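You operate a simulated robot arm through the tools that you are given. There is no shell and no other tool. Be economical: measure what you need, move in short steps, check, and stop when the job is done.

Carry out the task below with a simulated robot arm. There is one attempt and no reset: what you move stays moved.

Task
Lock out the post with the green padlock and the tag marked repair.
Fine: press halt and turn the power off first; the tag stands in the holder marked notice; last, press go to prove it dead; the other padlocks and tags stay; no fuse, plug or lead falls to the ground.

The check looks at the end state, three seconds after you hand in, the way a careful person would. Anything else that was tipped, shoved, dropped, spilled or broken makes it a failure.

Robot
A 7-joint arm with a two-finger parallel gripper on a trunk, on a base that drives. Base frame: it is fixed to the floor where the robot stands at the start and does not move with it; the origin is under the middle of the robot, x ahead of it, y to its left, z up. Readings come in cm, rad, newtons and seconds.
With the tool pointing down near the work surface it reaches from about 30 to 72 cm from the robot's upright axis, wherever it stands. Its first joint turns from -2.897 to 2.897 rad. Places, roughly: button marked go [60, 0, 140]; button marked halt [50, 0, 140]; hasp marked power [90, 10, 70]; knob marked power [100, 10, 70]; tag holder marked notice [80, 10, 70]. Payload 3.43 kg.
The tool frame sits at the grasp point between the pads (the TCP): z along the fingers, y along the line on which they close. The tips reach 3.4 cm beyond it. The gripper opens to 12.8 cm. The fingers are 2.4 cm wide and 1.2 cm thick; the gripper's body (4.8 by 13 cm) begins 9.6 cm behind the TCP.
Orientation is that of the tool frame in the base frame, as [roll, pitch, yaw] about the fixed x, y, z axes, in that order (R = Rz(yaw) Ry(pitch) Rx(roll)). With the fingers straight down and closing along the base's y, the tool's x points along the base's -x, its y along +y and its z along -z.

Tools
- The arm moves only by the tool send_rows. Its argument "moves" is a list of rows, each a list of 7 numbers: the finger opening in m, from 0 to 0.128, then the shift along the base's x, y, z in m, then the turn, a rotation vector about the base's x, y, z in rad. In form: [[hand, tx, ty, tz, rx, ry, rz], ...]. A call has 1 to 12 rows; each row is the pose to reach, as a shift and turn from the pose commanded when the call began. A row lasts 0.2 s, in which the tool goes at most 5 cm and 0.15 rad; a call with a longer step from one row to the next is refused whole, and so is a gripper value outside its range. A pose out of reach is approached as far as the arm can. The call stops where the force on the tool passes 40 N (or 10 N more than at its start, if that is more) or the arm is blocked; 0.2 s more then pass. Each finger travels about 10.8 cm/s and halts on what it meets, pressing with about 25 N; the grip force reading is that of the motor and also rises with nothing between the fingers. The clock runs only during rows and for 0.2 s after the last one: add rows that repeat a pose to give the fingers time. The reply holds the time, the measured pose of the TCP, the force on the tool along the base axes, the opening and the grip force, in the units named above and with some noise, with the torque about the TCP (base axes, N m) and any sound that the robot's microphone picked up.
- Cameras (640 x 400 px; columns grow to the right, rows downward): "scene" is now at [-0.11, 13.33, 157.79]; the picture's right is [-0.06, -1.00, 0.00], its down [-0.51, 0.03, -0.86] and it looks along [0.86, -0.05, -0.51] (base axes); focal length 214 px, centre (320, 200). "wrist" rides on the gripper at [7.6, -1.1, -16] in the tool frame; the picture's right is [0.15, 0.99, 0.00], its down [-0.88, 0.13, -0.46] and it looks along [-0.45, 0.07, 0.89] (tool axes); focal length 234 px, centre (320, 200). There is no depth. A picture from a camera that has moved, and an enlarged one, comes with that camera's place and axes in the base frame and with its lens.
- capture(camera): a new picture of that camera. The clock stands still meanwhile.
- lift_body(by): slides the trunk up (or, below 0, down) by that many cm; the arm and the scene camera ride with it, the base frame stays. It gives what a move gives, with no picture.
- base_move(legs): drives the robot by 1 to 6 legs, each [ahead, left, turn to the left] in cm, cm and rad, along the robot's own axes; the way and the turn of a leg run together, so that a leg with both is an arc; at most 150 cm and 3.142 rad a leg. The arm and the cameras ride along, it lands a little off, and it stops where it bumps. It gives what a move gives.
- turn_head(pan, tilt): turns the head with the scene camera to pan (to the left, within 1.501 rad either way) and tilt (down, from -0.506 to 1.204), counted from straight ahead of the robot. It gives what a move gives.
- enlarge(camera, box): a new picture of the part [left, top, right, bottom] of that camera's present view, enlarged. The clock stands still meanwhile.
- hand_in(): hands the job in; it is judged then, once.

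Go step by step. Nothing tells you exact positions but the pictures and the camera data: compare them with the known pose of the tool, close in by small moves and look again before you grip or let go. The budget is 120 turns and 82 pictures, counting those below and the enlarged ones. Unless the task says otherwise, let go and move clear before handing in, and close with one line.

The tools are called by a JSON object that holds its "op" and its "data". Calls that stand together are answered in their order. send_rows: Moves the arm, as the interface text tells. Its arguments: {"type":"object","properties":{"moves":{"type":"array"}},"required":["moves"]} The other tools are called the same way: lift_body (by) slides the trunk up or down; base_move (legs) drives the base; turn_head (pan, tilt) turns the head that bears the scene camera; capture (camera) takes a picture; enlarge (camera, box) takes an enlarged picture of a part of a camera's view; hand_in () hands the job in.

At the start:

```text
clock: 0.0
eef_pos: [33.55, 8.65, 149.7]
tool_rot: [-3.141, 0.0, -3.141]
wrist_force: [0.4, 0.8, 0.2]
torque: [-0.01, 0.05, 0.01]
gripper_width: 12.79
finger_force: 0.2
trunk travel left (down, up): [-27.5, 4.9]
robot x, y, heading: [-0.36, 0.17, -0.004]
head pan, tilt: [-0.063, 0.538]
```

scene: 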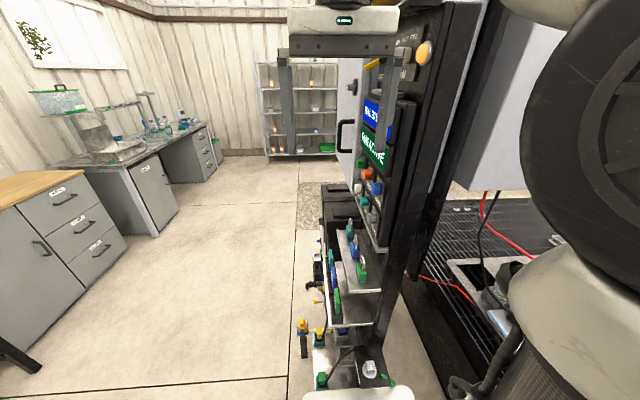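
wrist: 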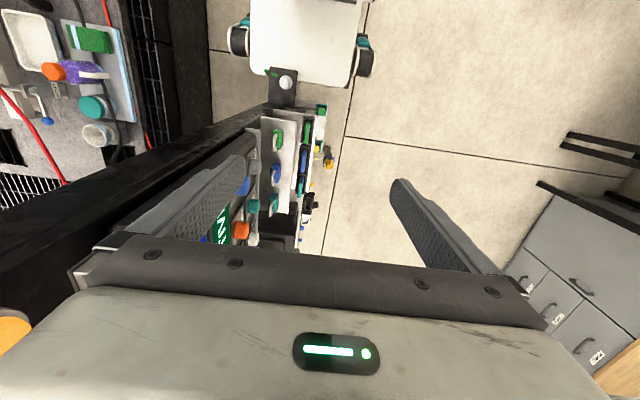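

The post's panel stands ahead on the right, with its face turned to the left (+y). I'll look closer before I drive.

{"op": "enlarge", "data": {"camera": "scene", "box": [280, 40, 440, 240]}}

{"op": "enlarge", "data": {"camera": "scene", "box": [280, 200, 440, 400]}}

```text
2.00 times, centred on (360, 140) of scene
camera zoom: at [-0.11, 13.33, 157.79], right [-0.06, -1.0, 0.0], down [-0.51, 0.03, -0.86], along [0.86, -0.05, -0.51], focal length 429 px, centre (240, 320)
```

zoom: 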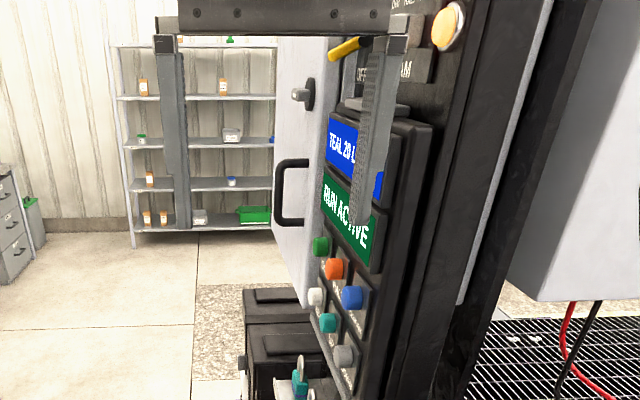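

```text
2.00 times, centred on (360, 300) of scene
camera zoom: at [-0.11, 13.33, 157.79], right [-0.06, -1.0, 0.0], down [-0.51, 0.03, -0.86], along [0.86, -0.05, -0.51], focal length 429 px, centre (240, 0)
```

zoom: 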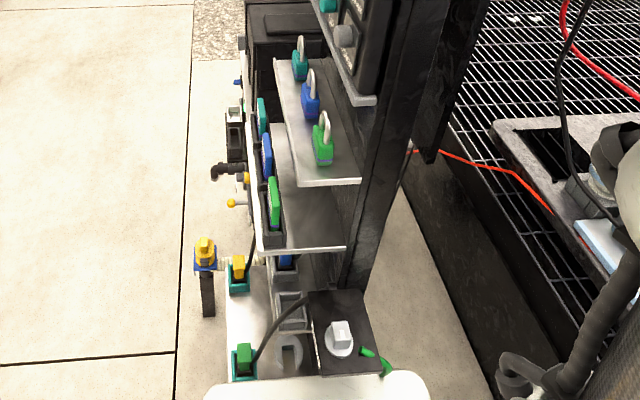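

I'll strafe left away from the post, turn to face it (heading −y), then move alongside.

{"op": "base_move", "data": {"legs": [[0, 80, 0], [0, 0, -1.567], [0, 70, 0]]}}

{"op": "turn_head", "data": {"pan": 0, "tilt": 0.6}}

{"op": "capture", "data": {"camera": "scene"}}

```text
clock: 19.0
eef_pos: [79.63, 47.51, 149.67]
tool_rot: [-3.141, 0.001, 1.578]
wrist_force: [0.2, 0.0, 0.5]
torque: [-0.04, 0.01, 0.01]
gripper_width: 12.8
finger_force: 0.1
trunk travel left (down, up): [-27.5, 4.9]
robot x, y, heading: [70.51, 81.23, -1.566]
head pan, tilt: [-0.063, 0.538]
```

```text
clock: 19.6
eef_pos: [79.61, 47.58, 149.81]
tool_rot: [-3.141, 0.0, 1.577]
wrist_force: [0.6, 0.5, 0.2]
torque: [0.04, 0.02, -0.01]
gripper_width: 12.81
finger_force: 0.1
trunk travel left (down, up): [-27.5, 4.9]
robot x, y, heading: [70.47, 81.08, -1.564]
head pan, tilt: [0.0, 0.6]
```

```text
77 pictures are left
camera scene: at [84.67, 81.14, 157.23], right [-1.0, -0.01, 0.0], down [0.0, 0.56, -0.83], along [0.01, -0.83, -0.56], focal length 214 px, centre (320, 200)
```

scene: 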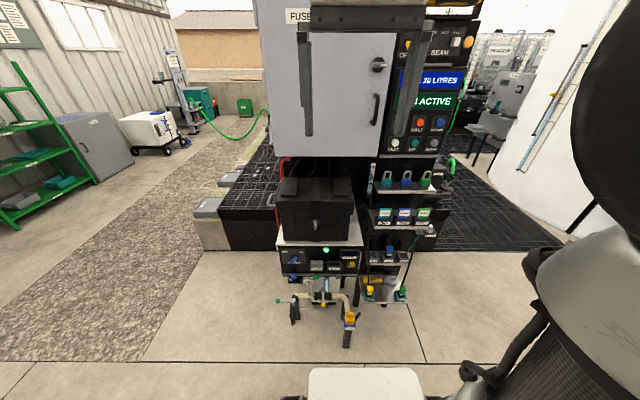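

Now facing the post. I'll enlarge its parts to read the labels.

{"op": "enlarge", "data": {"camera": "scene", "box": [380, 20, 490, 95]}}

{"op": "enlarge", "data": {"camera": "scene", "box": [360, 90, 480, 165]}}

{"op": "enlarge", "data": {"camera": "scene", "box": [350, 160, 460, 235]}}

{"op": "enlarge", "data": {"camera": "scene", "box": [265, 230, 425, 350]}}

```text
5.33 times, centred on (435, 58) of scene
camera zoom: at [84.67, 81.14, 157.23], right [-1.0, -0.01, 0.0], down [0.0, 0.56, -0.83], along [0.01, -0.83, -0.56], focal length 1144 px, centre (-293, 960)
```

zoom: 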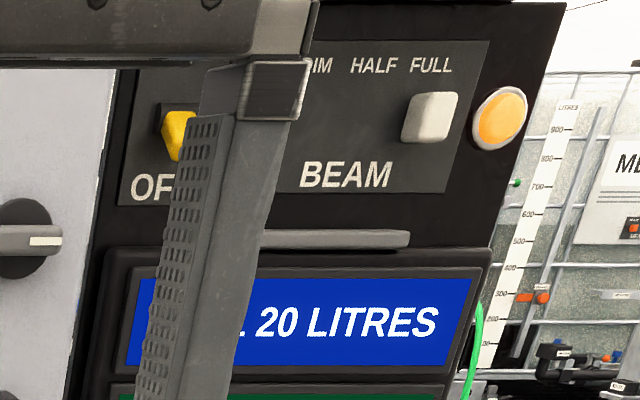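

```text
5.33 times, centred on (420, 128) of scene
camera zoom: at [84.67, 81.14, 157.23], right [-1.0, -0.01, 0.0], down [0.0, 0.56, -0.83], along [0.01, -0.83, -0.56], focal length 1144 px, centre (-213, 587)
```

zoom: 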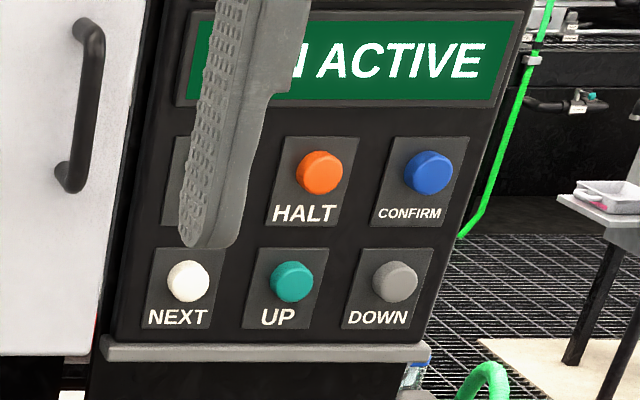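

```text
5.33 times, centred on (405, 198) of scene
camera zoom: at [84.67, 81.14, 157.23], right [-1.0, -0.01, 0.0], down [0.0, 0.56, -0.83], along [0.01, -0.83, -0.56], focal length 1144 px, centre (-133, 213)
```

zoom: 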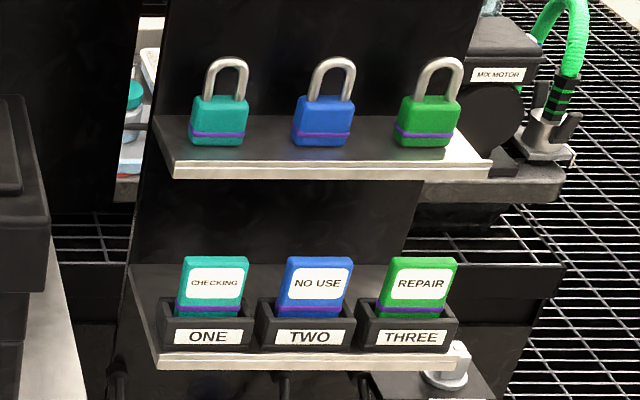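

```text
3.33 times, centred on (345, 290) of scene
camera zoom: at [84.67, 81.14, 157.23], right [-1.0, -0.01, 0.0], down [0.0, 0.56, -0.83], along [0.01, -0.83, -0.56], focal length 715 px, centre (237, -100)
```

zoom: 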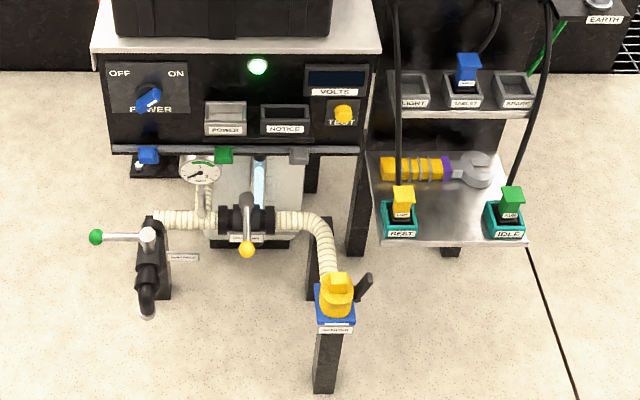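

{"op": "enlarge", "data": {"camera": "scene", "box": [275, 240, 365, 290]}}

{"op": "send_rows", "data": {"moves": [[0.1, 0, 0, 0, -0.15, 0, 0], [0.05, 0, 0, 0, -0.3, 0, 0], [0.0, 0, 0, 0, -0.45, 0, 0], [0, 0, 0, 0, -0.6, 0, 0], [0, 0, 0, 0, -0.75, 0, 0], [0, 0, 0, 0, -0.9, 0, 0], [0, 0, 0, 0, -1.05, 0, 0], [0, 0, 0, 0, -1.2, 0, 0], [0, 0, 0, 0, -1.35, 0, 0], [0, 0, 0, 0, -1.5, 0, 0], [0, 0, 0, 0, -1.571, 0, 0]]}}

{"op": "capture", "data": {"camera": "wrist"}}

{"op": "capture", "data": {"camera": "scene"}}

```text
7.11 times, centred on (320, 265) of scene
camera zoom: at [84.67, 81.14, 157.23], right [-1.0, -0.01, 0.0], down [0.0, 0.56, -0.83], along [0.01, -0.83, -0.56], focal length 1525 px, centre (320, -262)
```

zoom: 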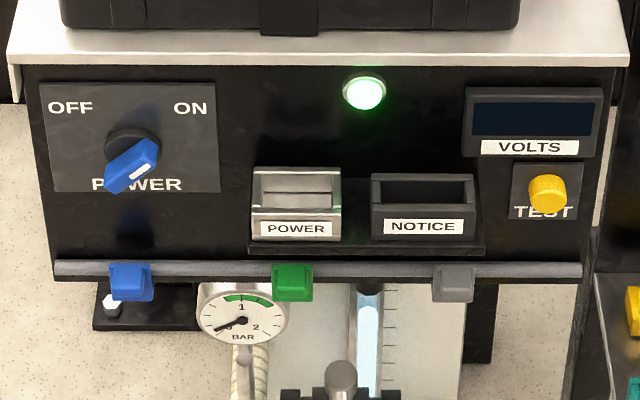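

```text
clock: 21.8
eef_pos: [73.18, 46.94, 150.3]
tool_rot: [2.436, 1.384, 0.786]
wrist_force: [0.0, 0.4, -0.7]
torque: [-0.04, -0.03, 0.05]
gripper_width: 0.03
finger_force: 24.8
trunk travel left (down, up): [-27.5, 4.9]
robot x, y, heading: [70.77, 81.17, -1.562]
head pan, tilt: [0.0, 0.6]
stopped in row 10: the arm was blocked; the commanded pose is now the measured one
```

```text
71 pictures are left
camera wrist: at [74.13, 63.91, 145.17], right [1.0, -0.07, -0.02], down [0.04, 0.32, 0.95], along [-0.05, -0.94, 0.32], focal length 234 px, centre (320, 200)
```

wrist: 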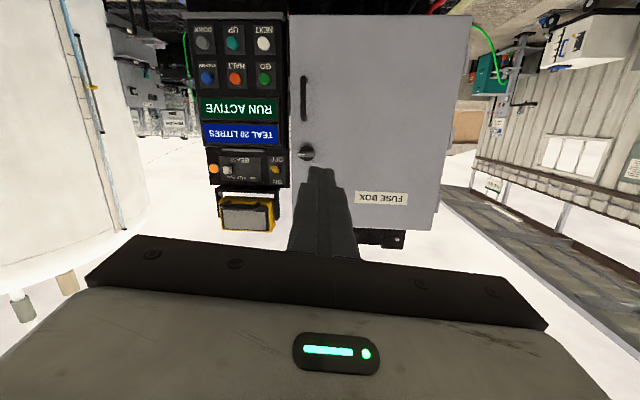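

```text
70 pictures are left
camera scene: at [85.48, 81.24, 157.06], right [-0.99, -0.11, 0.0], down [-0.06, 0.58, -0.81], along [0.09, -0.81, -0.58], focal length 214 px, centre (320, 200)
```

scene: 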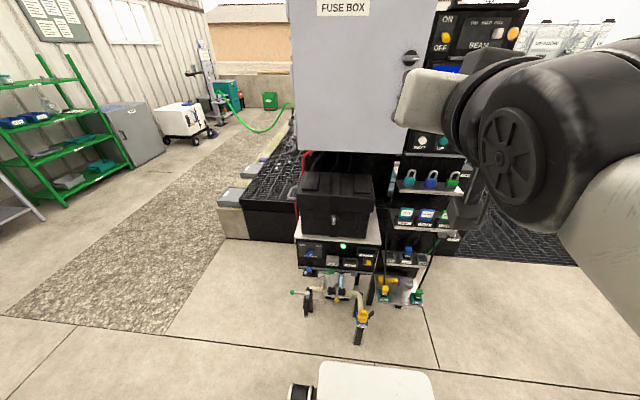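

Halt is at about (47, −4, 135) by two views, go about 8 cm to its +x side. I'll move the base right and closer, then look again with the wrist camera.

{"op": "base_move", "data": {"legs": [[10, -14, 0]]}}

{"op": "capture", "data": {"camera": "wrist"}}

{"op": "capture", "data": {"camera": "scene"}}

```text
clock: 23.8
eef_pos: [58.99, 37.08, 150.49]
tool_rot: [2.448, 1.385, 0.794]
wrist_force: [0.6, -0.2, 0.7]
torque: [0.01, 0.01, -0.02]
gripper_width: 0.0
finger_force: 25.0
trunk travel left (down, up): [-27.5, 4.9]
robot x, y, heading: [56.66, 70.67, -1.567]
head pan, tilt: [0.0, 0.6]
```

```text
69 pictures are left
camera wrist: at [60.07, 54.0, 145.12], right [1.0, -0.07, -0.03], down [0.05, 0.32, 0.95], along [-0.06, -0.94, 0.32], focal length 234 px, centre (320, 200)
```

wrist: 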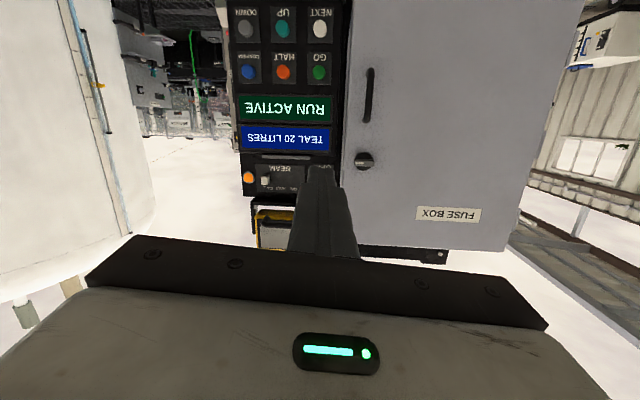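

```text
68 pictures are left
camera scene: at [71.45, 71.17, 157.2], right [-1.0, -0.09, 0.0], down [-0.05, 0.57, -0.82], along [0.08, -0.82, -0.57], focal length 214 px, centre (320, 200)
```

scene: 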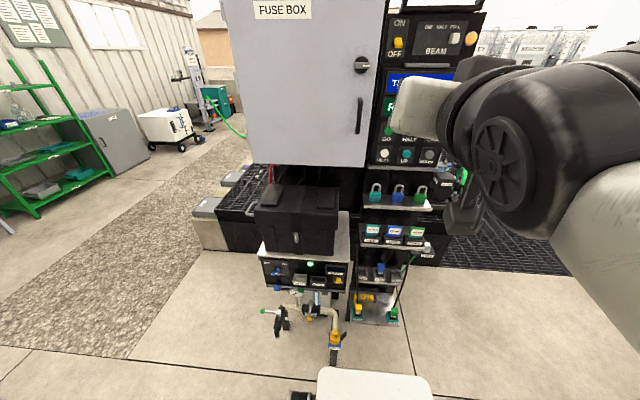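

Halt ≈ (47.5, −2.5, 135), go ≈ (55.5, −2.5, 135). I bring the closed fingertips in front of halt and check.

{"op": "send_rows", "data": {"moves": [[0, -0.02, -0.02, -0.03, 0, 0, 0], [0, -0.04, -0.04, -0.055, 0, 0, 0], [0, -0.06, -0.065, -0.08, 0, 0, 0], [0, -0.08, -0.09, -0.11, 0, 0, 0], [0, -0.1, -0.12, -0.13, 0, 0, 0], [0, -0.112, -0.15, -0.15, 0, 0, 0], [0, -0.112, -0.2, -0.15, 0, 0, 0], [0, -0.112, -0.25, -0.15, 0, 0, 0]]}}

{"op": "capture", "data": {"camera": "wrist"}}

{"op": "capture", "data": {"camera": "scene"}}

```text
clock: 25.6
eef_pos: [47.97, 11.52, 135.63]
tool_rot: [2.45, 1.385, 0.795]
wrist_force: [-0.2, 0.6, 0.4]
torque: [-0.01, -0.01, 0.02]
gripper_width: 0.01
finger_force: 24.6
trunk travel left (down, up): [-27.5, 4.9]
robot x, y, heading: [56.58, 71.1, -1.566]
head pan, tilt: [0.0, 0.6]
```

```text
67 pictures are left
camera wrist: at [49.03, 28.49, 130.26], right [1.0, -0.07, -0.03], down [0.05, 0.32, 0.95], along [-0.06, -0.94, 0.32], focal length 234 px, centre (320, 200)
```

wrist: 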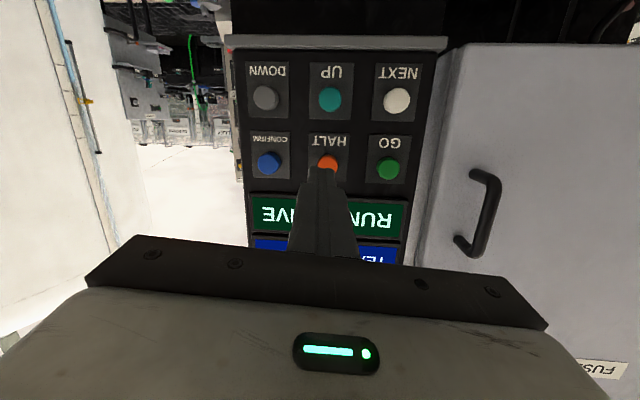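

```text
66 pictures are left
camera scene: at [70.68, 71.08, 157.22], right [-1.0, 0.0, 0.0], down [0.0, 0.57, -0.82], along [0.0, -0.82, -0.57], focal length 214 px, centre (320, 200)
```

scene: 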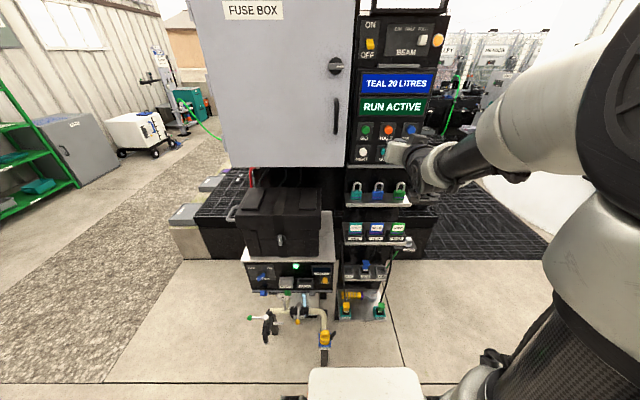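

Tips are lined up with halt. Advancing slowly to press.

{"op": "send_rows", "data": {"moves": [[0, 0, -0.03, 0.002, 0, 0, 0], [0, 0, -0.06, 0.002, 0, 0, 0], [0, 0, -0.07, 0.002, 0, 0, 0], [0, 0, -0.08, 0.002, 0, 0, 0], [0, 0, -0.085, 0.002, 0, 0, 0], [0, 0, -0.09, 0.002, 0, 0, 0], [0, 0, -0.095, 0.002, 0, 0, 0]]}}

{"op": "capture", "data": {"camera": "wrist"}}

{"op": "enlarge", "data": {"camera": "scene", "box": [330, 60, 450, 170]}}

```text
clock: 27.2
eef_pos: [47.81, 2.54, 135.58]
tool_rot: [2.449, 1.385, 0.797]
wrist_force: [0.6, 2.4, 0.0]
torque: [0.03, -0.04, 0.06]
gripper_width: 0.01
finger_force: 24.4
trunk travel left (down, up): [-27.5, 4.9]
robot x, y, heading: [56.88, 71.16, -1.568]
head pan, tilt: [0.0, 0.6]
heard: click
```

```text
65 pictures are left
camera wrist: at [48.96, 19.51, 130.35], right [1.0, -0.07, -0.03], down [0.05, 0.32, 0.95], along [-0.06, -0.94, 0.32], focal length 234 px, centre (320, 200)
```

wrist: 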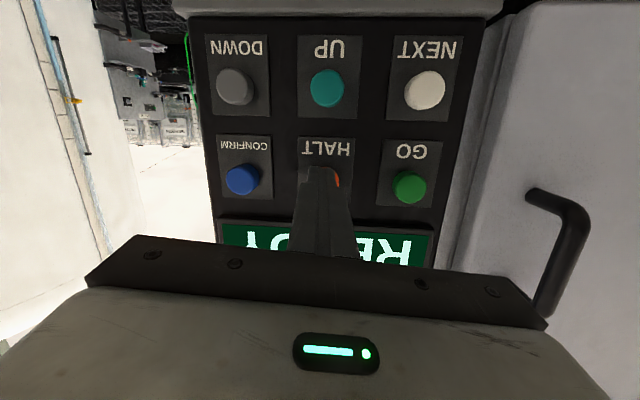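

```text
3.64 times, centred on (390, 115) of scene
camera zoom: at [70.69, 71.16, 157.23], right [-1.0, 0.0, 0.0], down [0.0, 0.56, -0.83], along [0.0, -0.83, -0.56], focal length 780 px, centre (66, 509)
```

zoom: 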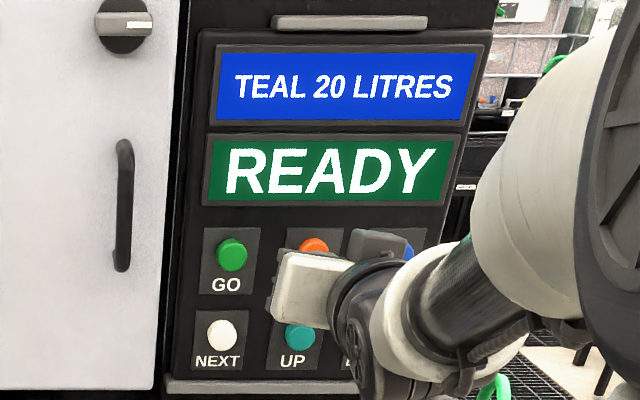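

Halt clicked and the panel reads READY. I retract, drive left toward the console and lower the trunk.

{"op": "send_rows", "data": {"moves": [[0, 0, 0.04, 0, 0, 0, 0], [0, 0, 0.08, 0, 0, 0, 0], [0, 0.01, 0.12, 0, 0, 0, 0], [0, 0.03, 0.16, 0, 0, 0, 0], [0, 0.06, 0.2, 0, 0, 0, 0], [0, 0.08, 0.24, 0, 0, 0, 0], [0, 0.1, 0.28, 0, 0, 0, 0], [0, 0.11, 0.31, 0, 0, 0, 0]]}}

{"op": "base_move", "data": {"legs": [[-3, 33, 0]]}}

{"op": "lift_body", "data": {"by": -27}}

{"op": "capture", "data": {"camera": "wrist"}}

{"op": "capture", "data": {"camera": "scene"}}

```text
clock: 28.9
eef_pos: [45.59, 29.21, 138.07]
tool_rot: [2.131, 1.218, 0.241]
wrist_force: [1.7, -0.7, 0.1]
torque: [0.01, 0.03, -0.09]
gripper_width: 0.02
finger_force: 24.6
out of reach, approached as far as the arm can: row 6, 7, 8
trunk travel left (down, up): [-27.5, 4.9]
robot x, y, heading: [56.77, 71.28, -1.575]
head pan, tilt: [0.0, 0.6]
stopped in row 8: the arm was blocked; the commanded pose is now the measured one
```

```text
clock: 32.6
eef_pos: [78.51, 32.33, 138.21]
tool_rot: [2.124, 1.217, 0.232]
wrist_force: [-0.9, 0.5, 0.3]
torque: [0.0, 0.01, 0.02]
gripper_width: 0.0
finger_force: 25.3
trunk travel left (down, up): [-27.5, 4.9]
robot x, y, heading: [89.76, 74.4, -1.566]
head pan, tilt: [0.0, 0.6]
```

```text
clock: 35.4
eef_pos: [78.51, 32.42, 111.06]
tool_rot: [2.125, 1.215, 0.233]
wrist_force: [-0.6, -0.6, -0.3]
torque: [-0.01, -0.01, 0.01]
gripper_width: 0.01
finger_force: 25.2
trunk travel left (down, up): [-0.5, 31.9]
robot x, y, heading: [89.88, 74.0, -1.562]
head pan, tilt: [0.0, 0.6]
```

```text
63 pictures are left
camera wrist: at [84.58, 48.45, 106.58], right [0.94, -0.31, 0.16], down [-0.05, 0.32, 0.95], along [-0.34, -0.9, 0.28], focal length 234 px, centre (320, 200)
```

wrist: 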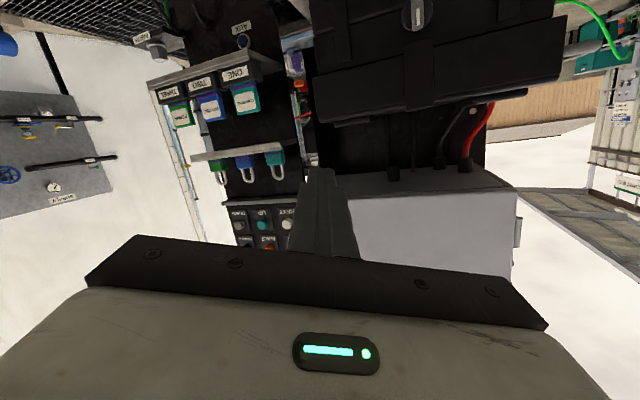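

```text
62 pictures are left
camera scene: at [103.7, 74.21, 130.23], right [-1.0, 0.0, 0.0], down [0.0, 0.56, -0.83], along [0.0, -0.83, -0.56], focal length 214 px, centre (320, 200)
```

scene: 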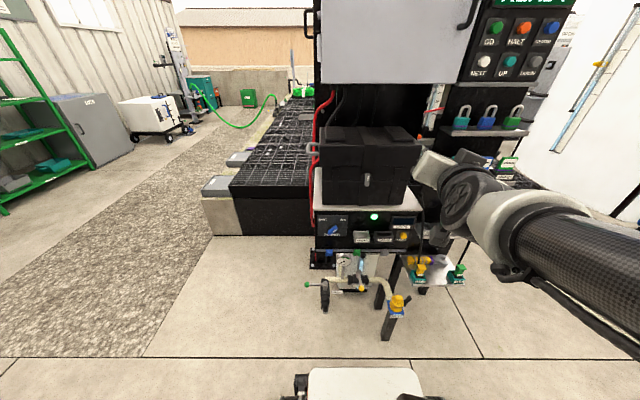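

I re-orient the tool to 45° down-forward in front of the console, clear of it.

{"op": "send_rows", "data": {"moves": [[0, 0.02, 0.01, 0, 0.106, 0.031, 0.071], [0, 0.05, 0.02, 0, 0.211, 0.062, 0.142], [0, 0.08, 0.03, 0, 0.317, 0.093, 0.213], [0, 0.11, 0.04, 0, 0.423, 0.125, 0.285], [0, 0.14, 0.05, -0.02, 0.528, 0.156, 0.356], [0, 0.17, 0.05, -0.05, 0.634, 0.187, 0.427], [0, 0.19, 0.05, -0.09, 0.634, 0.187, 0.427], [0, 0.19, 0.05, -0.12, 0.634, 0.187, 0.427]]}}

{"op": "capture", "data": {"camera": "wrist"}}

{"op": "enlarge", "data": {"camera": "scene", "box": [300, 180, 440, 270]}}

```text
clock: 37.2
eef_pos: [97.47, 37.46, 99.01]
tool_rot: [-3.141, 0.788, 1.571]
wrist_force: [-0.3, 0.1, 0.0]
torque: [0.0, 0.02, 0.02]
gripper_width: 0.0
finger_force: 25.0
trunk travel left (down, up): [-0.5, 31.9]
robot x, y, heading: [89.56, 74.26, -1.569]
head pan, tilt: [0.0, 0.6]
```

```text
61 pictures are left
camera wrist: at [96.28, 54.27, 104.86], right [0.99, 0.1, -0.1], down [0.13, -0.3, 0.95], along [0.07, -0.95, -0.31], focal length 234 px, centre (320, 200)
```

wrist: 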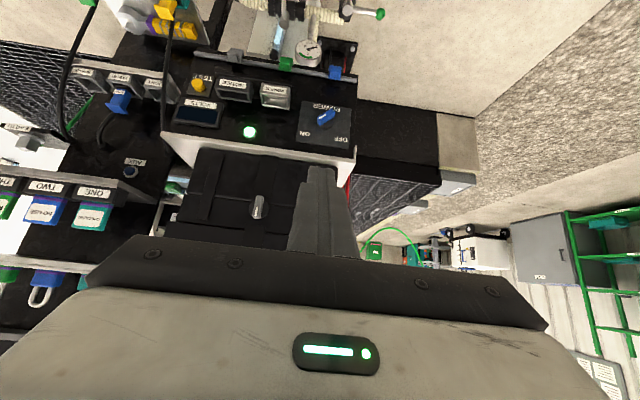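

```text
4.44 times, centred on (370, 225) of scene
camera zoom: at [105.97, 74.27, 131.07], right [-0.97, -0.25, 0.0], down [-0.12, 0.47, -0.87], along [0.22, -0.85, -0.49], focal length 953 px, centre (98, 89)
```

zoom: 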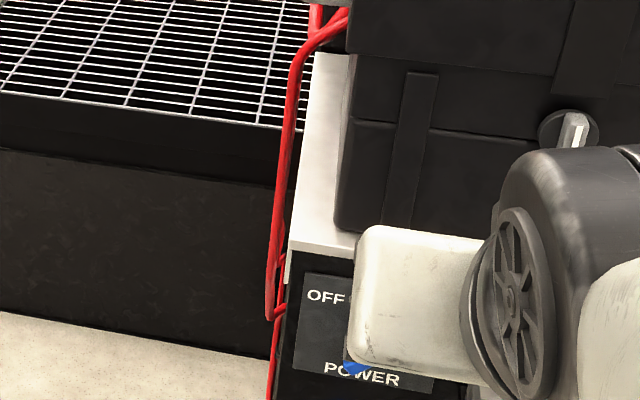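

{"op": "send_rows", "data": {"moves": [[0, 0, -0.02, -0.04, 0, 0, 0], [0, 0, -0.04, -0.08, 0, 0, 0], [0, 0, -0.06, -0.12, 0, 0, 0], [0, 0, -0.08, -0.16, 0, 0, 0], [0, 0, -0.1, -0.2, 0, 0, 0]]}}

{"op": "capture", "data": {"camera": "wrist"}}

```text
clock: 38.1
eef_pos: [114.88, 37.06, 88.73]
tool_rot: [-3.099, 0.838, 2.045]
wrist_force: [0.2, 0.4, -0.2]
torque: [0.01, 0.02, 0.02]
gripper_width: 0.01
finger_force: 24.7
out of reach, approached as far as the arm can: row 2, 3
trunk travel left (down, up): [-0.5, 31.9]
robot x, y, heading: [89.51, 73.87, -1.57]
head pan, tilt: [0.0, 0.6]
stopped in row 4: the arm was blocked; the commanded pose is now the measured one
```

```text
59 pictures are left
camera wrist: at [106.69, 52.1, 93.77], right [0.85, 0.51, -0.14], down [0.25, -0.16, 0.96], along [0.47, -0.85, -0.26], focal length 234 px, centre (320, 200)
```

wrist: 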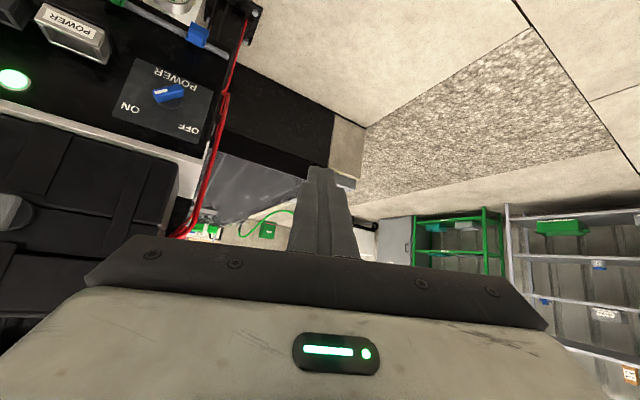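

The arm was too folded there. Knob triangulates to about (99, 8, 69.5). I straighten the tool and extend toward it.

{"op": "send_rows", "data": {"moves": [[0, -0.03, -0.02, 0.01, 0, 0, -0.1], [0, -0.06, -0.03, 0.02, 0, 0, -0.2], [0, -0.1, -0.05, 0.02, 0, 0, -0.3], [0, -0.14, -0.07, 0.02, 0, 0, -0.4], [0, -0.18, -0.09, 0.02, 0, 0, -0.474], [0, -0.19, -0.11, 0.0, 0, 0, -0.474], [0, -0.19, -0.12, -0.03, 0, 0, -0.474]]}}

{"op": "capture", "data": {"camera": "wrist"}}

```text
clock: 39.1
eef_pos: [110.78, 34.23, 90.45]
tool_rot: [-3.126, 0.826, 1.866]
wrist_force: [-0.5, -0.4, -0.1]
torque: [-0.01, -0.01, 0.0]
gripper_width: 0.0
finger_force: 25.2
trunk travel left (down, up): [-0.5, 31.9]
robot x, y, heading: [90.14, 73.92, -1.565]
head pan, tilt: [0.0, 0.6]
stopped in row 5: the arm was blocked; the commanded pose is now the measured one
```

```text
58 pictures are left
camera wrist: at [104.98, 50.13, 95.72], right [0.92, 0.37, -0.12], down [0.21, -0.21, 0.95], along [0.33, -0.9, -0.27], focal length 234 px, centre (320, 200)
```

wrist: 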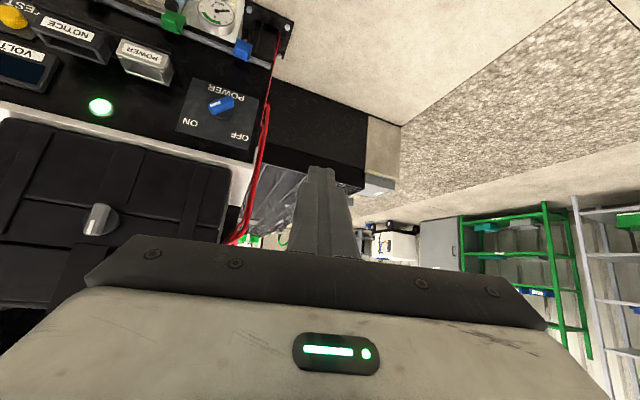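

The arm's fold is awkward; I bring the tool back to straight-down higher up to get a clean configuration.

{"op": "send_rows", "data": {"moves": [[0, 0, 0, 0.03, 0.138, 0.018, -0.049], [0, -0.01, 0, 0.06, 0.276, 0.036, -0.098], [0, -0.03, 0, 0.09, 0.414, 0.053, -0.147], [0, -0.06, 0, 0.12, 0.552, 0.071, -0.196], [0, -0.09, 0, 0.14, 0.69, 0.089, -0.245], [0, -0.12, 0, 0.15, 0.828, 0.107, -0.295], [0, -0.13, 0, 0.15, 0.828, 0.107, -0.295]]}}

{"op": "capture", "data": {"camera": "scene"}}

```text
clock: 40.7
eef_pos: [97.25, 33.83, 105.4]
tool_rot: [-3.121, -0.005, 1.543]
wrist_force: [-0.4, -0.2, 0.2]
torque: [0.02, 0.02, 0.01]
gripper_width: 0.0
finger_force: 25.6
trunk travel left (down, up): [-0.5, 31.9]
robot x, y, heading: [89.76, 74.51, -1.569]
head pan, tilt: [0.0, 0.6]
```

```text
57 pictures are left
camera scene: at [103.71, 74.2, 130.23], right [-1.0, 0.0, 0.0], down [0.0, 0.57, -0.82], along [0.0, -0.82, -0.57], focal length 214 px, centre (320, 200)
```

scene: 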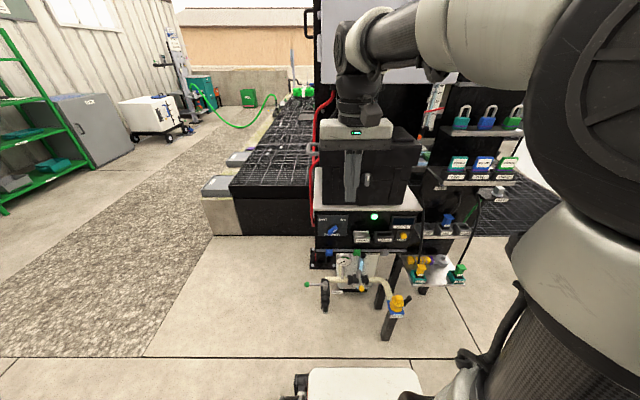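

{"op": "send_rows", "data": {"moves": [[0, 0, -0.03, -0.03, -0.1, 0, 0], [0, 0, -0.06, -0.06, -0.2, 0, 0], [0, 0, -0.09, -0.09, -0.3, 0, 0], [0, 0, -0.1, -0.13, -0.4, 0, 0], [0, 0, -0.11, -0.17, -0.5, 0, 0], [0, 0, -0.12, -0.21, -0.5, 0, 0]]}}

{"op": "capture", "data": {"camera": "wrist"}}

{"op": "capture", "data": {"camera": "scene"}}

```text
clock: 42.1
eef_pos: [97.44, 21.72, 84.55]
tool_rot: [-3.137, 0.5, 1.537]
wrist_force: [-1.0, 0.1, 1.1]
torque: [-0.02, 0.01, 0.01]
gripper_width: 0.01
finger_force: 25.0
trunk travel left (down, up): [-0.5, 31.9]
robot x, y, heading: [89.75, 73.79, -1.567]
head pan, tilt: [0.0, 0.6]
```

```text
56 pictures are left
camera wrist: at [96.86, 36.17, 94.91], right [0.99, 0.09, -0.07], down [0.11, -0.56, 0.82], along [0.04, -0.82, -0.57], focal length 234 px, centre (320, 200)
```

wrist: 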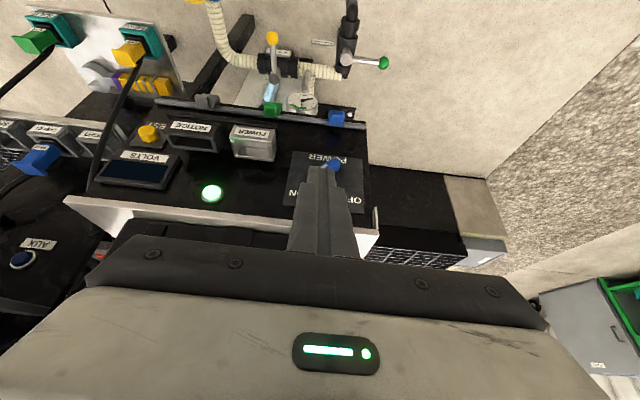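

```text
55 pictures are left
camera scene: at [103.7, 74.24, 130.23], right [-1.0, 0.0, 0.0], down [0.0, 0.56, -0.83], along [0.0, -0.83, -0.56], focal length 214 px, centre (320, 200)
```

scene: 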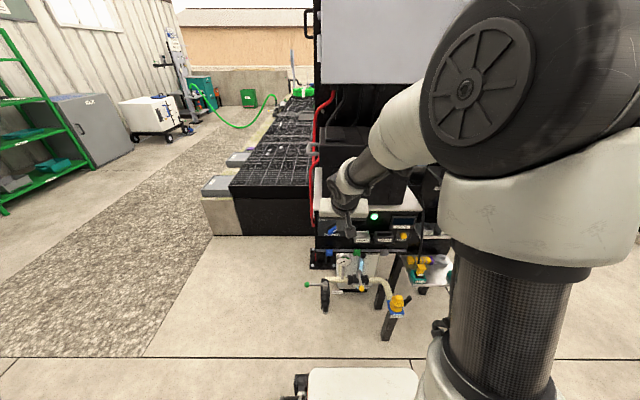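

{"op": "enlarge", "data": {"camera": "scene", "box": [305, 195, 385, 245]}}

{"op": "enlarge", "data": {"camera": "wrist", "box": [270, 110, 390, 220]}}

```text
8.00 times, centred on (345, 220) of scene
camera zoom: at [103.7, 74.24, 130.23], right [-1.0, 0.0, 0.0], down [0.0, 0.56, -0.83], along [0.0, -0.83, -0.56], focal length 1716 px, centre (120, 40)
```

zoom: 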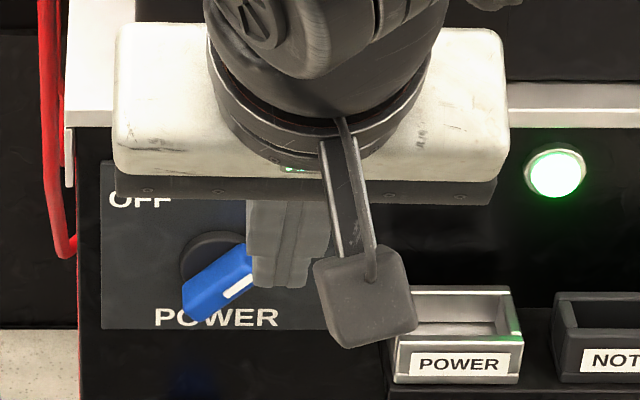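

```text
3.64 times, centred on (330, 165) of wrist
camera zoom: at [96.86, 36.17, 94.91], right [0.99, 0.09, -0.07], down [0.11, -0.56, 0.82], along [0.04, -0.82, -0.57], focal length 852 px, centre (284, 327)
```

zoom: 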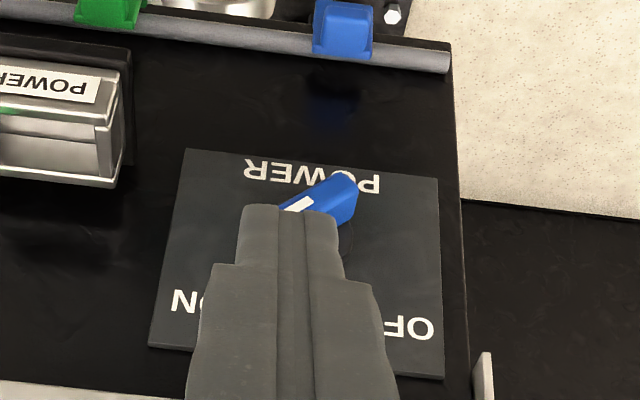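

Knob centre ≈ (98.7, 8, 69.5), bar about 5 cm long pointing at ON. I'll place the closed tips just to the −x side of its upper end and sweep +x.

{"op": "send_rows", "data": {"moves": [[0, -0.015, 0, -0.04, 0, 0, 0], [0, -0.029, 0, -0.08, 0, 0, 0], [0, -0.029, -0.02, -0.115, 0, 0, 0], [0, -0.029, -0.05, -0.115, 0, 0, 0], [0, -0.029, -0.08, -0.115, 0, 0, 0], [0, -0.029, -0.1, -0.115, 0, 0, 0], [0, -0.029, -0.11, -0.115, 0, 0, 0]]}}

{"op": "enlarge", "data": {"camera": "scene", "box": [305, 195, 385, 245]}}

{"op": "enlarge", "data": {"camera": "wrist", "box": [270, 80, 430, 200]}}

```text
clock: 43.7
eef_pos: [94.44, 10.82, 73.13]
tool_rot: [-3.136, 0.497, 1.539]
wrist_force: [0.2, 0.8, 0.1]
torque: [0.0, 0.02, 0.03]
gripper_width: 0.0
finger_force: 25.4
trunk travel left (down, up): [-0.5, 31.9]
robot x, y, heading: [90.33, 74.07, -1.566]
head pan, tilt: [0.0, 0.6]
```

```text
8.00 times, centred on (345, 220) of scene
camera zoom: at [103.71, 74.21, 130.23], right [-1.0, 0.0, 0.0], down [0.0, 0.56, -0.83], along [0.0, -0.83, -0.56], focal length 1716 px, centre (120, 40)
```

zoom: 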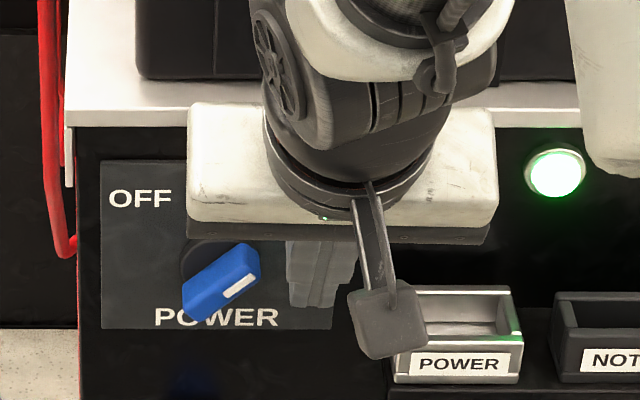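

```text
3.33 times, centred on (350, 140) of wrist
camera zoom: at [93.85, 25.23, 83.55], right [0.99, 0.09, -0.07], down [0.12, -0.56, 0.82], along [0.04, -0.82, -0.57], focal length 781 px, centre (220, 400)
```

zoom: 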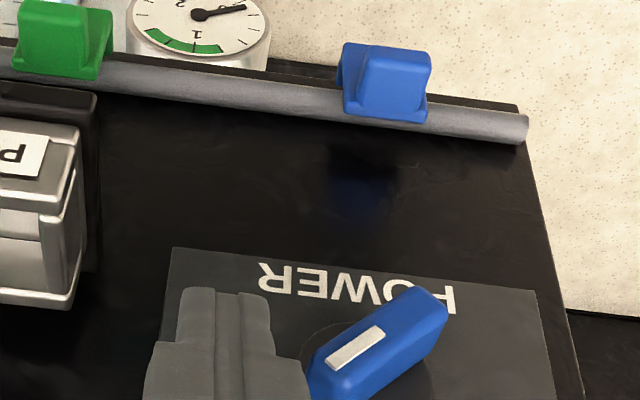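

Tip sits right beside the bar. Sweep +x with a slight rise.

{"op": "send_rows", "data": {"moves": [[0, 0, -0.007, 0.006, 0, 0, 0], [0, 0.008, -0.007, 0.006, 0, 0, 0], [0, 0.016, -0.007, 0.009, 0, 0, 0], [0, 0.022, -0.007, 0.014, 0, 0, 0], [0, 0.028, -0.007, 0.016, 0, 0, 0], [0, 0.034, -0.007, 0.016, 0, 0, 0]]}}

{"op": "enlarge", "data": {"camera": "scene", "box": [305, 195, 385, 245]}}

{"op": "enlarge", "data": {"camera": "wrist", "box": [270, 80, 430, 200]}}

```text
clock: 45.1
eef_pos: [97.84, 10.1, 74.5]
tool_rot: [-3.136, 0.496, 1.539]
wrist_force: [0.5, -0.2, -0.6]
torque: [0.0, 0.03, 0.0]
gripper_width: 0.01
finger_force: 25.2
trunk travel left (down, up): [-0.5, 31.9]
robot x, y, heading: [89.66, 73.97, -1.572]
head pan, tilt: [0.0, 0.6]
```

```text
8.00 times, centred on (345, 220) of scene
camera zoom: at [103.71, 74.21, 130.22], right [-1.0, 0.0, 0.0], down [0.0, 0.56, -0.83], along [0.0, -0.83, -0.56], focal length 1716 px, centre (120, 40)
```

zoom: 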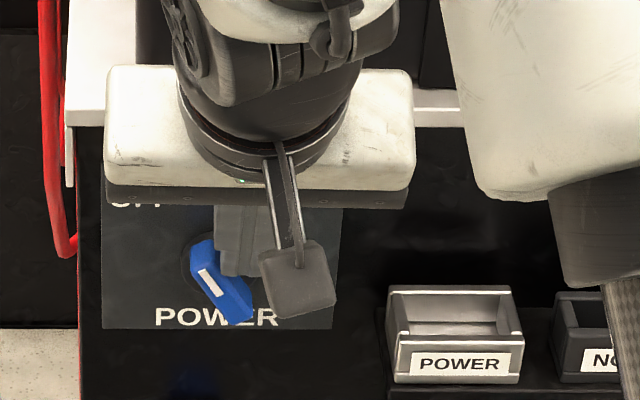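

```text
3.33 times, centred on (350, 140) of wrist
camera zoom: at [97.36, 24.51, 84.94], right [0.99, 0.1, -0.07], down [0.11, -0.56, 0.82], along [0.04, -0.82, -0.57], focal length 781 px, centre (220, 400)
```

zoom: 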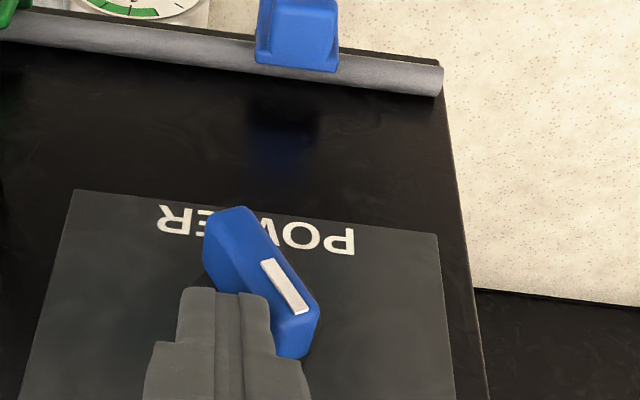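

The bar swings toward OFF, past vertical. A bit more push to reach the full OFF position.

{"op": "send_rows", "data": {"moves": [[0, 0.005, 0, 0, 0, 0, 0], [0, 0.01, 0, -0.002, 0, 0, 0], [0, 0.014, 0, -0.004, 0, 0, 0], [0, 0.016, 0, -0.004, 0, 0, 0], [0, 0.0, 0, 0.0, 0, 0, 0], [0, -0.01, 0.03, 0.01, 0, 0, 0], [0, -0.02, 0.07, 0.02, 0, 0, 0], [0, -0.02, 0.1, 0.05, 0, 0, 0], [0, -0.02, 0.12, 0.09, 0, 0, 0], [0, -0.02, 0.12, 0.13, 0, 0, 0]]}}

{"op": "enlarge", "data": {"camera": "scene", "box": [305, 195, 425, 270]}}

{"op": "capture", "data": {"camera": "wrist"}}

```text
clock: 47.3
eef_pos: [95.92, 22.07, 88.0]
tool_rot: [-3.136, 0.495, 1.539]
wrist_force: [0.5, 0.0, -0.1]
torque: [-0.01, -0.02, -0.01]
gripper_width: 0.0
finger_force: 24.9
trunk travel left (down, up): [-0.5, 31.9]
robot x, y, heading: [89.7, 73.85, -1.561]
head pan, tilt: [0.0, 0.6]
```

```text
5.33 times, centred on (365, 232) of scene
camera zoom: at [103.71, 74.19, 130.22], right [-1.0, 0.0, 0.0], down [0.0, 0.57, -0.82], along [0.0, -0.82, -0.57], focal length 1144 px, centre (80, 27)
```

zoom: 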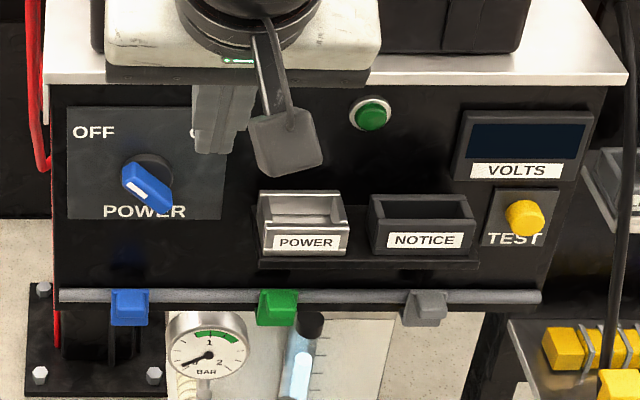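

```text
47 pictures are left
camera wrist: at [95.44, 36.48, 98.33], right [0.99, 0.09, -0.07], down [0.11, -0.56, 0.82], along [0.04, -0.82, -0.57], focal length 234 px, centre (320, 200)
```

wrist: 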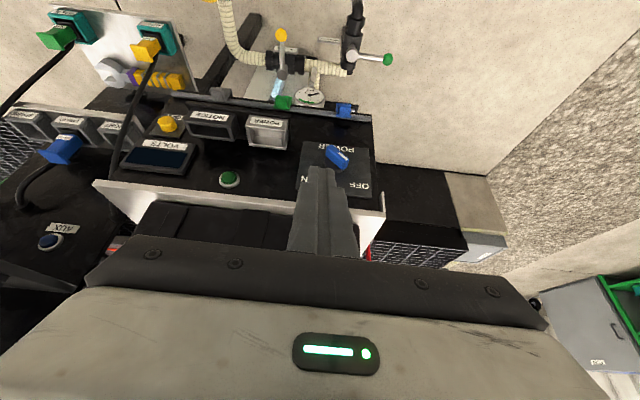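

Power is off (light dark). I zoom on the hasp and notice holder to measure them.

{"op": "enlarge", "data": {"camera": "wrist", "box": [160, 90, 320, 190]}}

{"op": "enlarge", "data": {"camera": "scene", "box": [345, 220, 405, 250]}}

```text
4.00 times, centred on (240, 140) of wrist
camera zoom: at [95.44, 36.48, 98.33], right [0.99, 0.09, -0.07], down [0.11, -0.56, 0.82], along [0.04, -0.82, -0.57], focal length 937 px, centre (640, 440)
```

zoom: 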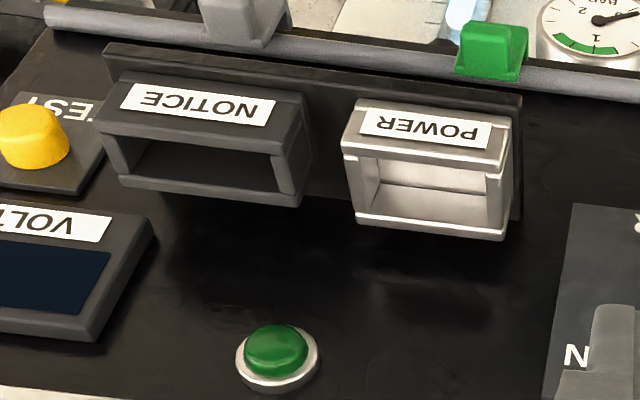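

```text
10.67 times, centred on (375, 235) of scene
camera zoom: at [103.71, 74.19, 130.22], right [-1.0, 0.0, 0.0], down [0.0, 0.57, -0.82], along [0.0, -0.82, -0.57], focal length 2288 px, centre (-267, -173)
```

zoom: 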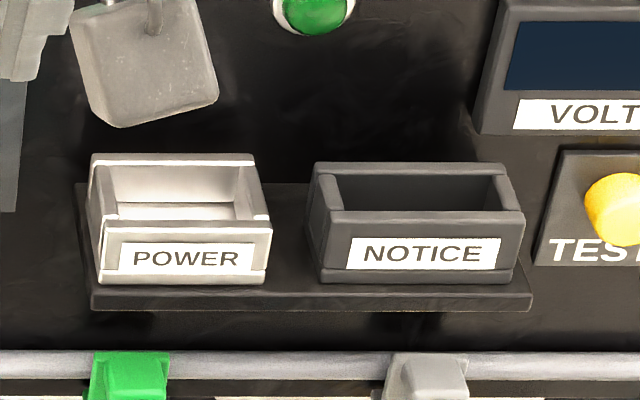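

Hasp opening ≈ (86.7, 9, top 67.6); green padlock ≈ (40.5, 0.5, 111); repair tag ≈ (41, 7, 99). I raise the tool and drive right to the padlock.

{"op": "send_rows", "data": {"moves": [[0.02, 0, 0.01, 0.04, 0, 0, 0], [0.05, 0, 0.02, 0.08, 0, 0, 0], [0.08, 0, 0.03, 0.12, -0.1, 0, 0], [0.1, 0, 0.03, 0.16, -0.2, 0, 0], [0.1, 0, 0.03, 0.2, -0.29, 0, 0], [0.1, 0, 0.03, 0.24, -0.29, 0, 0]]}}

{"op": "base_move", "data": {"legs": [[0, -53, 0], [7, 0, 0]]}}

{"op": "capture", "data": {"camera": "wrist"}}

{"op": "capture", "data": {"camera": "scene"}}

```text
clock: 48.7
eef_pos: [96.2, 25.13, 111.82]
tool_rot: [3.134, 0.789, 1.532]
wrist_force: [0.5, -0.9, 0.7]
torque: [0.01, 0.0, 0.0]
gripper_width: 10.0
finger_force: 0.0
trunk travel left (down, up): [-0.5, 31.9]
robot x, y, heading: [90.03, 73.93, -1.565]
head pan, tilt: [0.0, 0.6]
```

```text
clock: 55.0
eef_pos: [42.88, 17.66, 111.79]
tool_rot: [3.135, 0.788, 1.54]
wrist_force: [1.0, -0.6, 0.6]
torque: [-0.01, 0.02, 0.0]
gripper_width: 9.98
finger_force: 0.1
trunk travel left (down, up): [-0.5, 31.9]
robot x, y, heading: [35.95, 66.76, -1.553]
head pan, tilt: [0.0, 0.6]
```

```text
44 pictures are left
camera wrist: at [42.13, 34.46, 117.63], right [0.99, 0.08, -0.1], down [0.12, -0.3, 0.95], along [0.04, -0.95, -0.31], focal length 234 px, centre (320, 200)
```

wrist: 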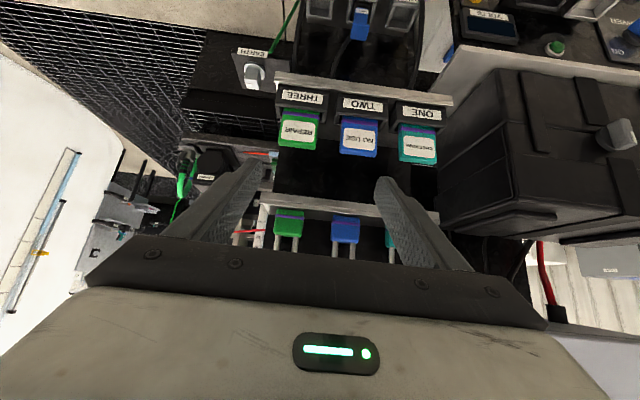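

```text
43 pictures are left
camera scene: at [49.92, 66.91, 130.23], right [-1.0, -0.01, 0.0], down [-0.01, 0.56, -0.83], along [0.01, -0.83, -0.56], focal length 214 px, centre (320, 200)
```

scene: 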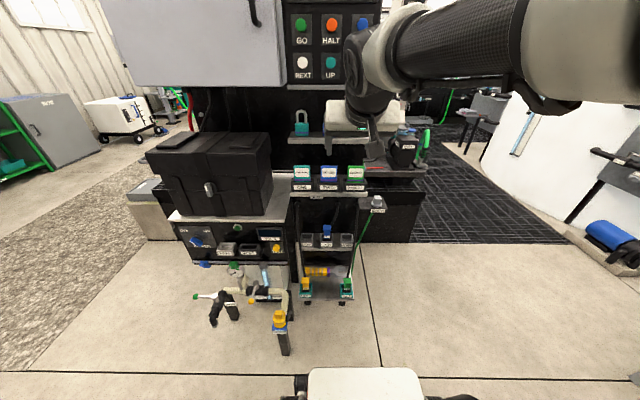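

Green padlock ≈ (39.4, −1.5, 110.7). I move in front of it with the fingers opened to straddle, and check.

{"op": "send_rows", "data": {"moves": [[0.085, -0.012, 0, 0.015, 0, 0, 0], [0.078, -0.025, -0.02, 0.022, 0, 0, 0.01], [0.075, -0.035, -0.05, 0.022, 0, 0, 0.03], [0.075, -0.035, -0.09, 0.022, 0, 0, 0.03]]}}

{"op": "enlarge", "data": {"camera": "wrist", "box": [200, 130, 440, 280]}}

{"op": "enlarge", "data": {"camera": "scene", "box": [280, 90, 420, 190]}}

```text
clock: 56.0
eef_pos: [39.51, 8.69, 113.69]
tool_rot: [3.134, 0.789, 1.57]
wrist_force: [0.4, 0.1, 0.9]
torque: [-0.05, -0.01, 0.0]
gripper_width: 7.53
finger_force: 0.0
trunk travel left (down, up): [-0.5, 31.9]
robot x, y, heading: [36.1, 66.41, -1.55]
head pan, tilt: [0.0, 0.6]
```

```text
2.67 times, centred on (320, 205) of wrist
camera zoom: at [38.25, 25.42, 119.53], right [0.99, 0.11, -0.1], down [0.13, -0.3, 0.95], along [0.07, -0.95, -0.31], focal length 624 px, centre (320, 187)
```

zoom: 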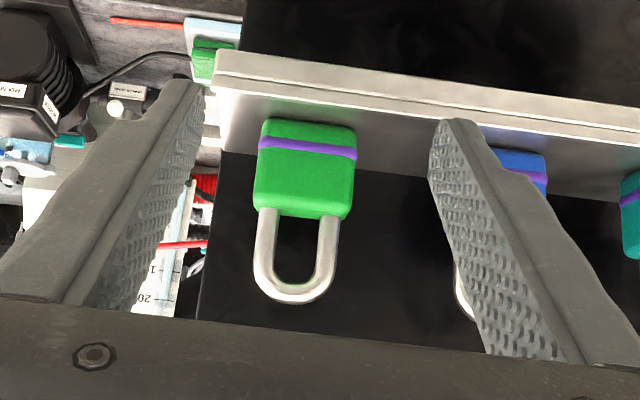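

```text
4.00 times, centred on (350, 140) of scene
camera zoom: at [49.92, 66.94, 130.23], right [-1.0, -0.01, 0.0], down [-0.01, 0.56, -0.83], along [0.01, -0.83, -0.56], focal length 858 px, centre (200, 440)
```

zoom: 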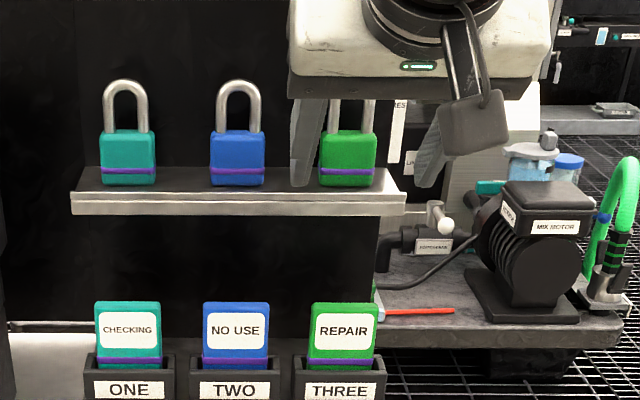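

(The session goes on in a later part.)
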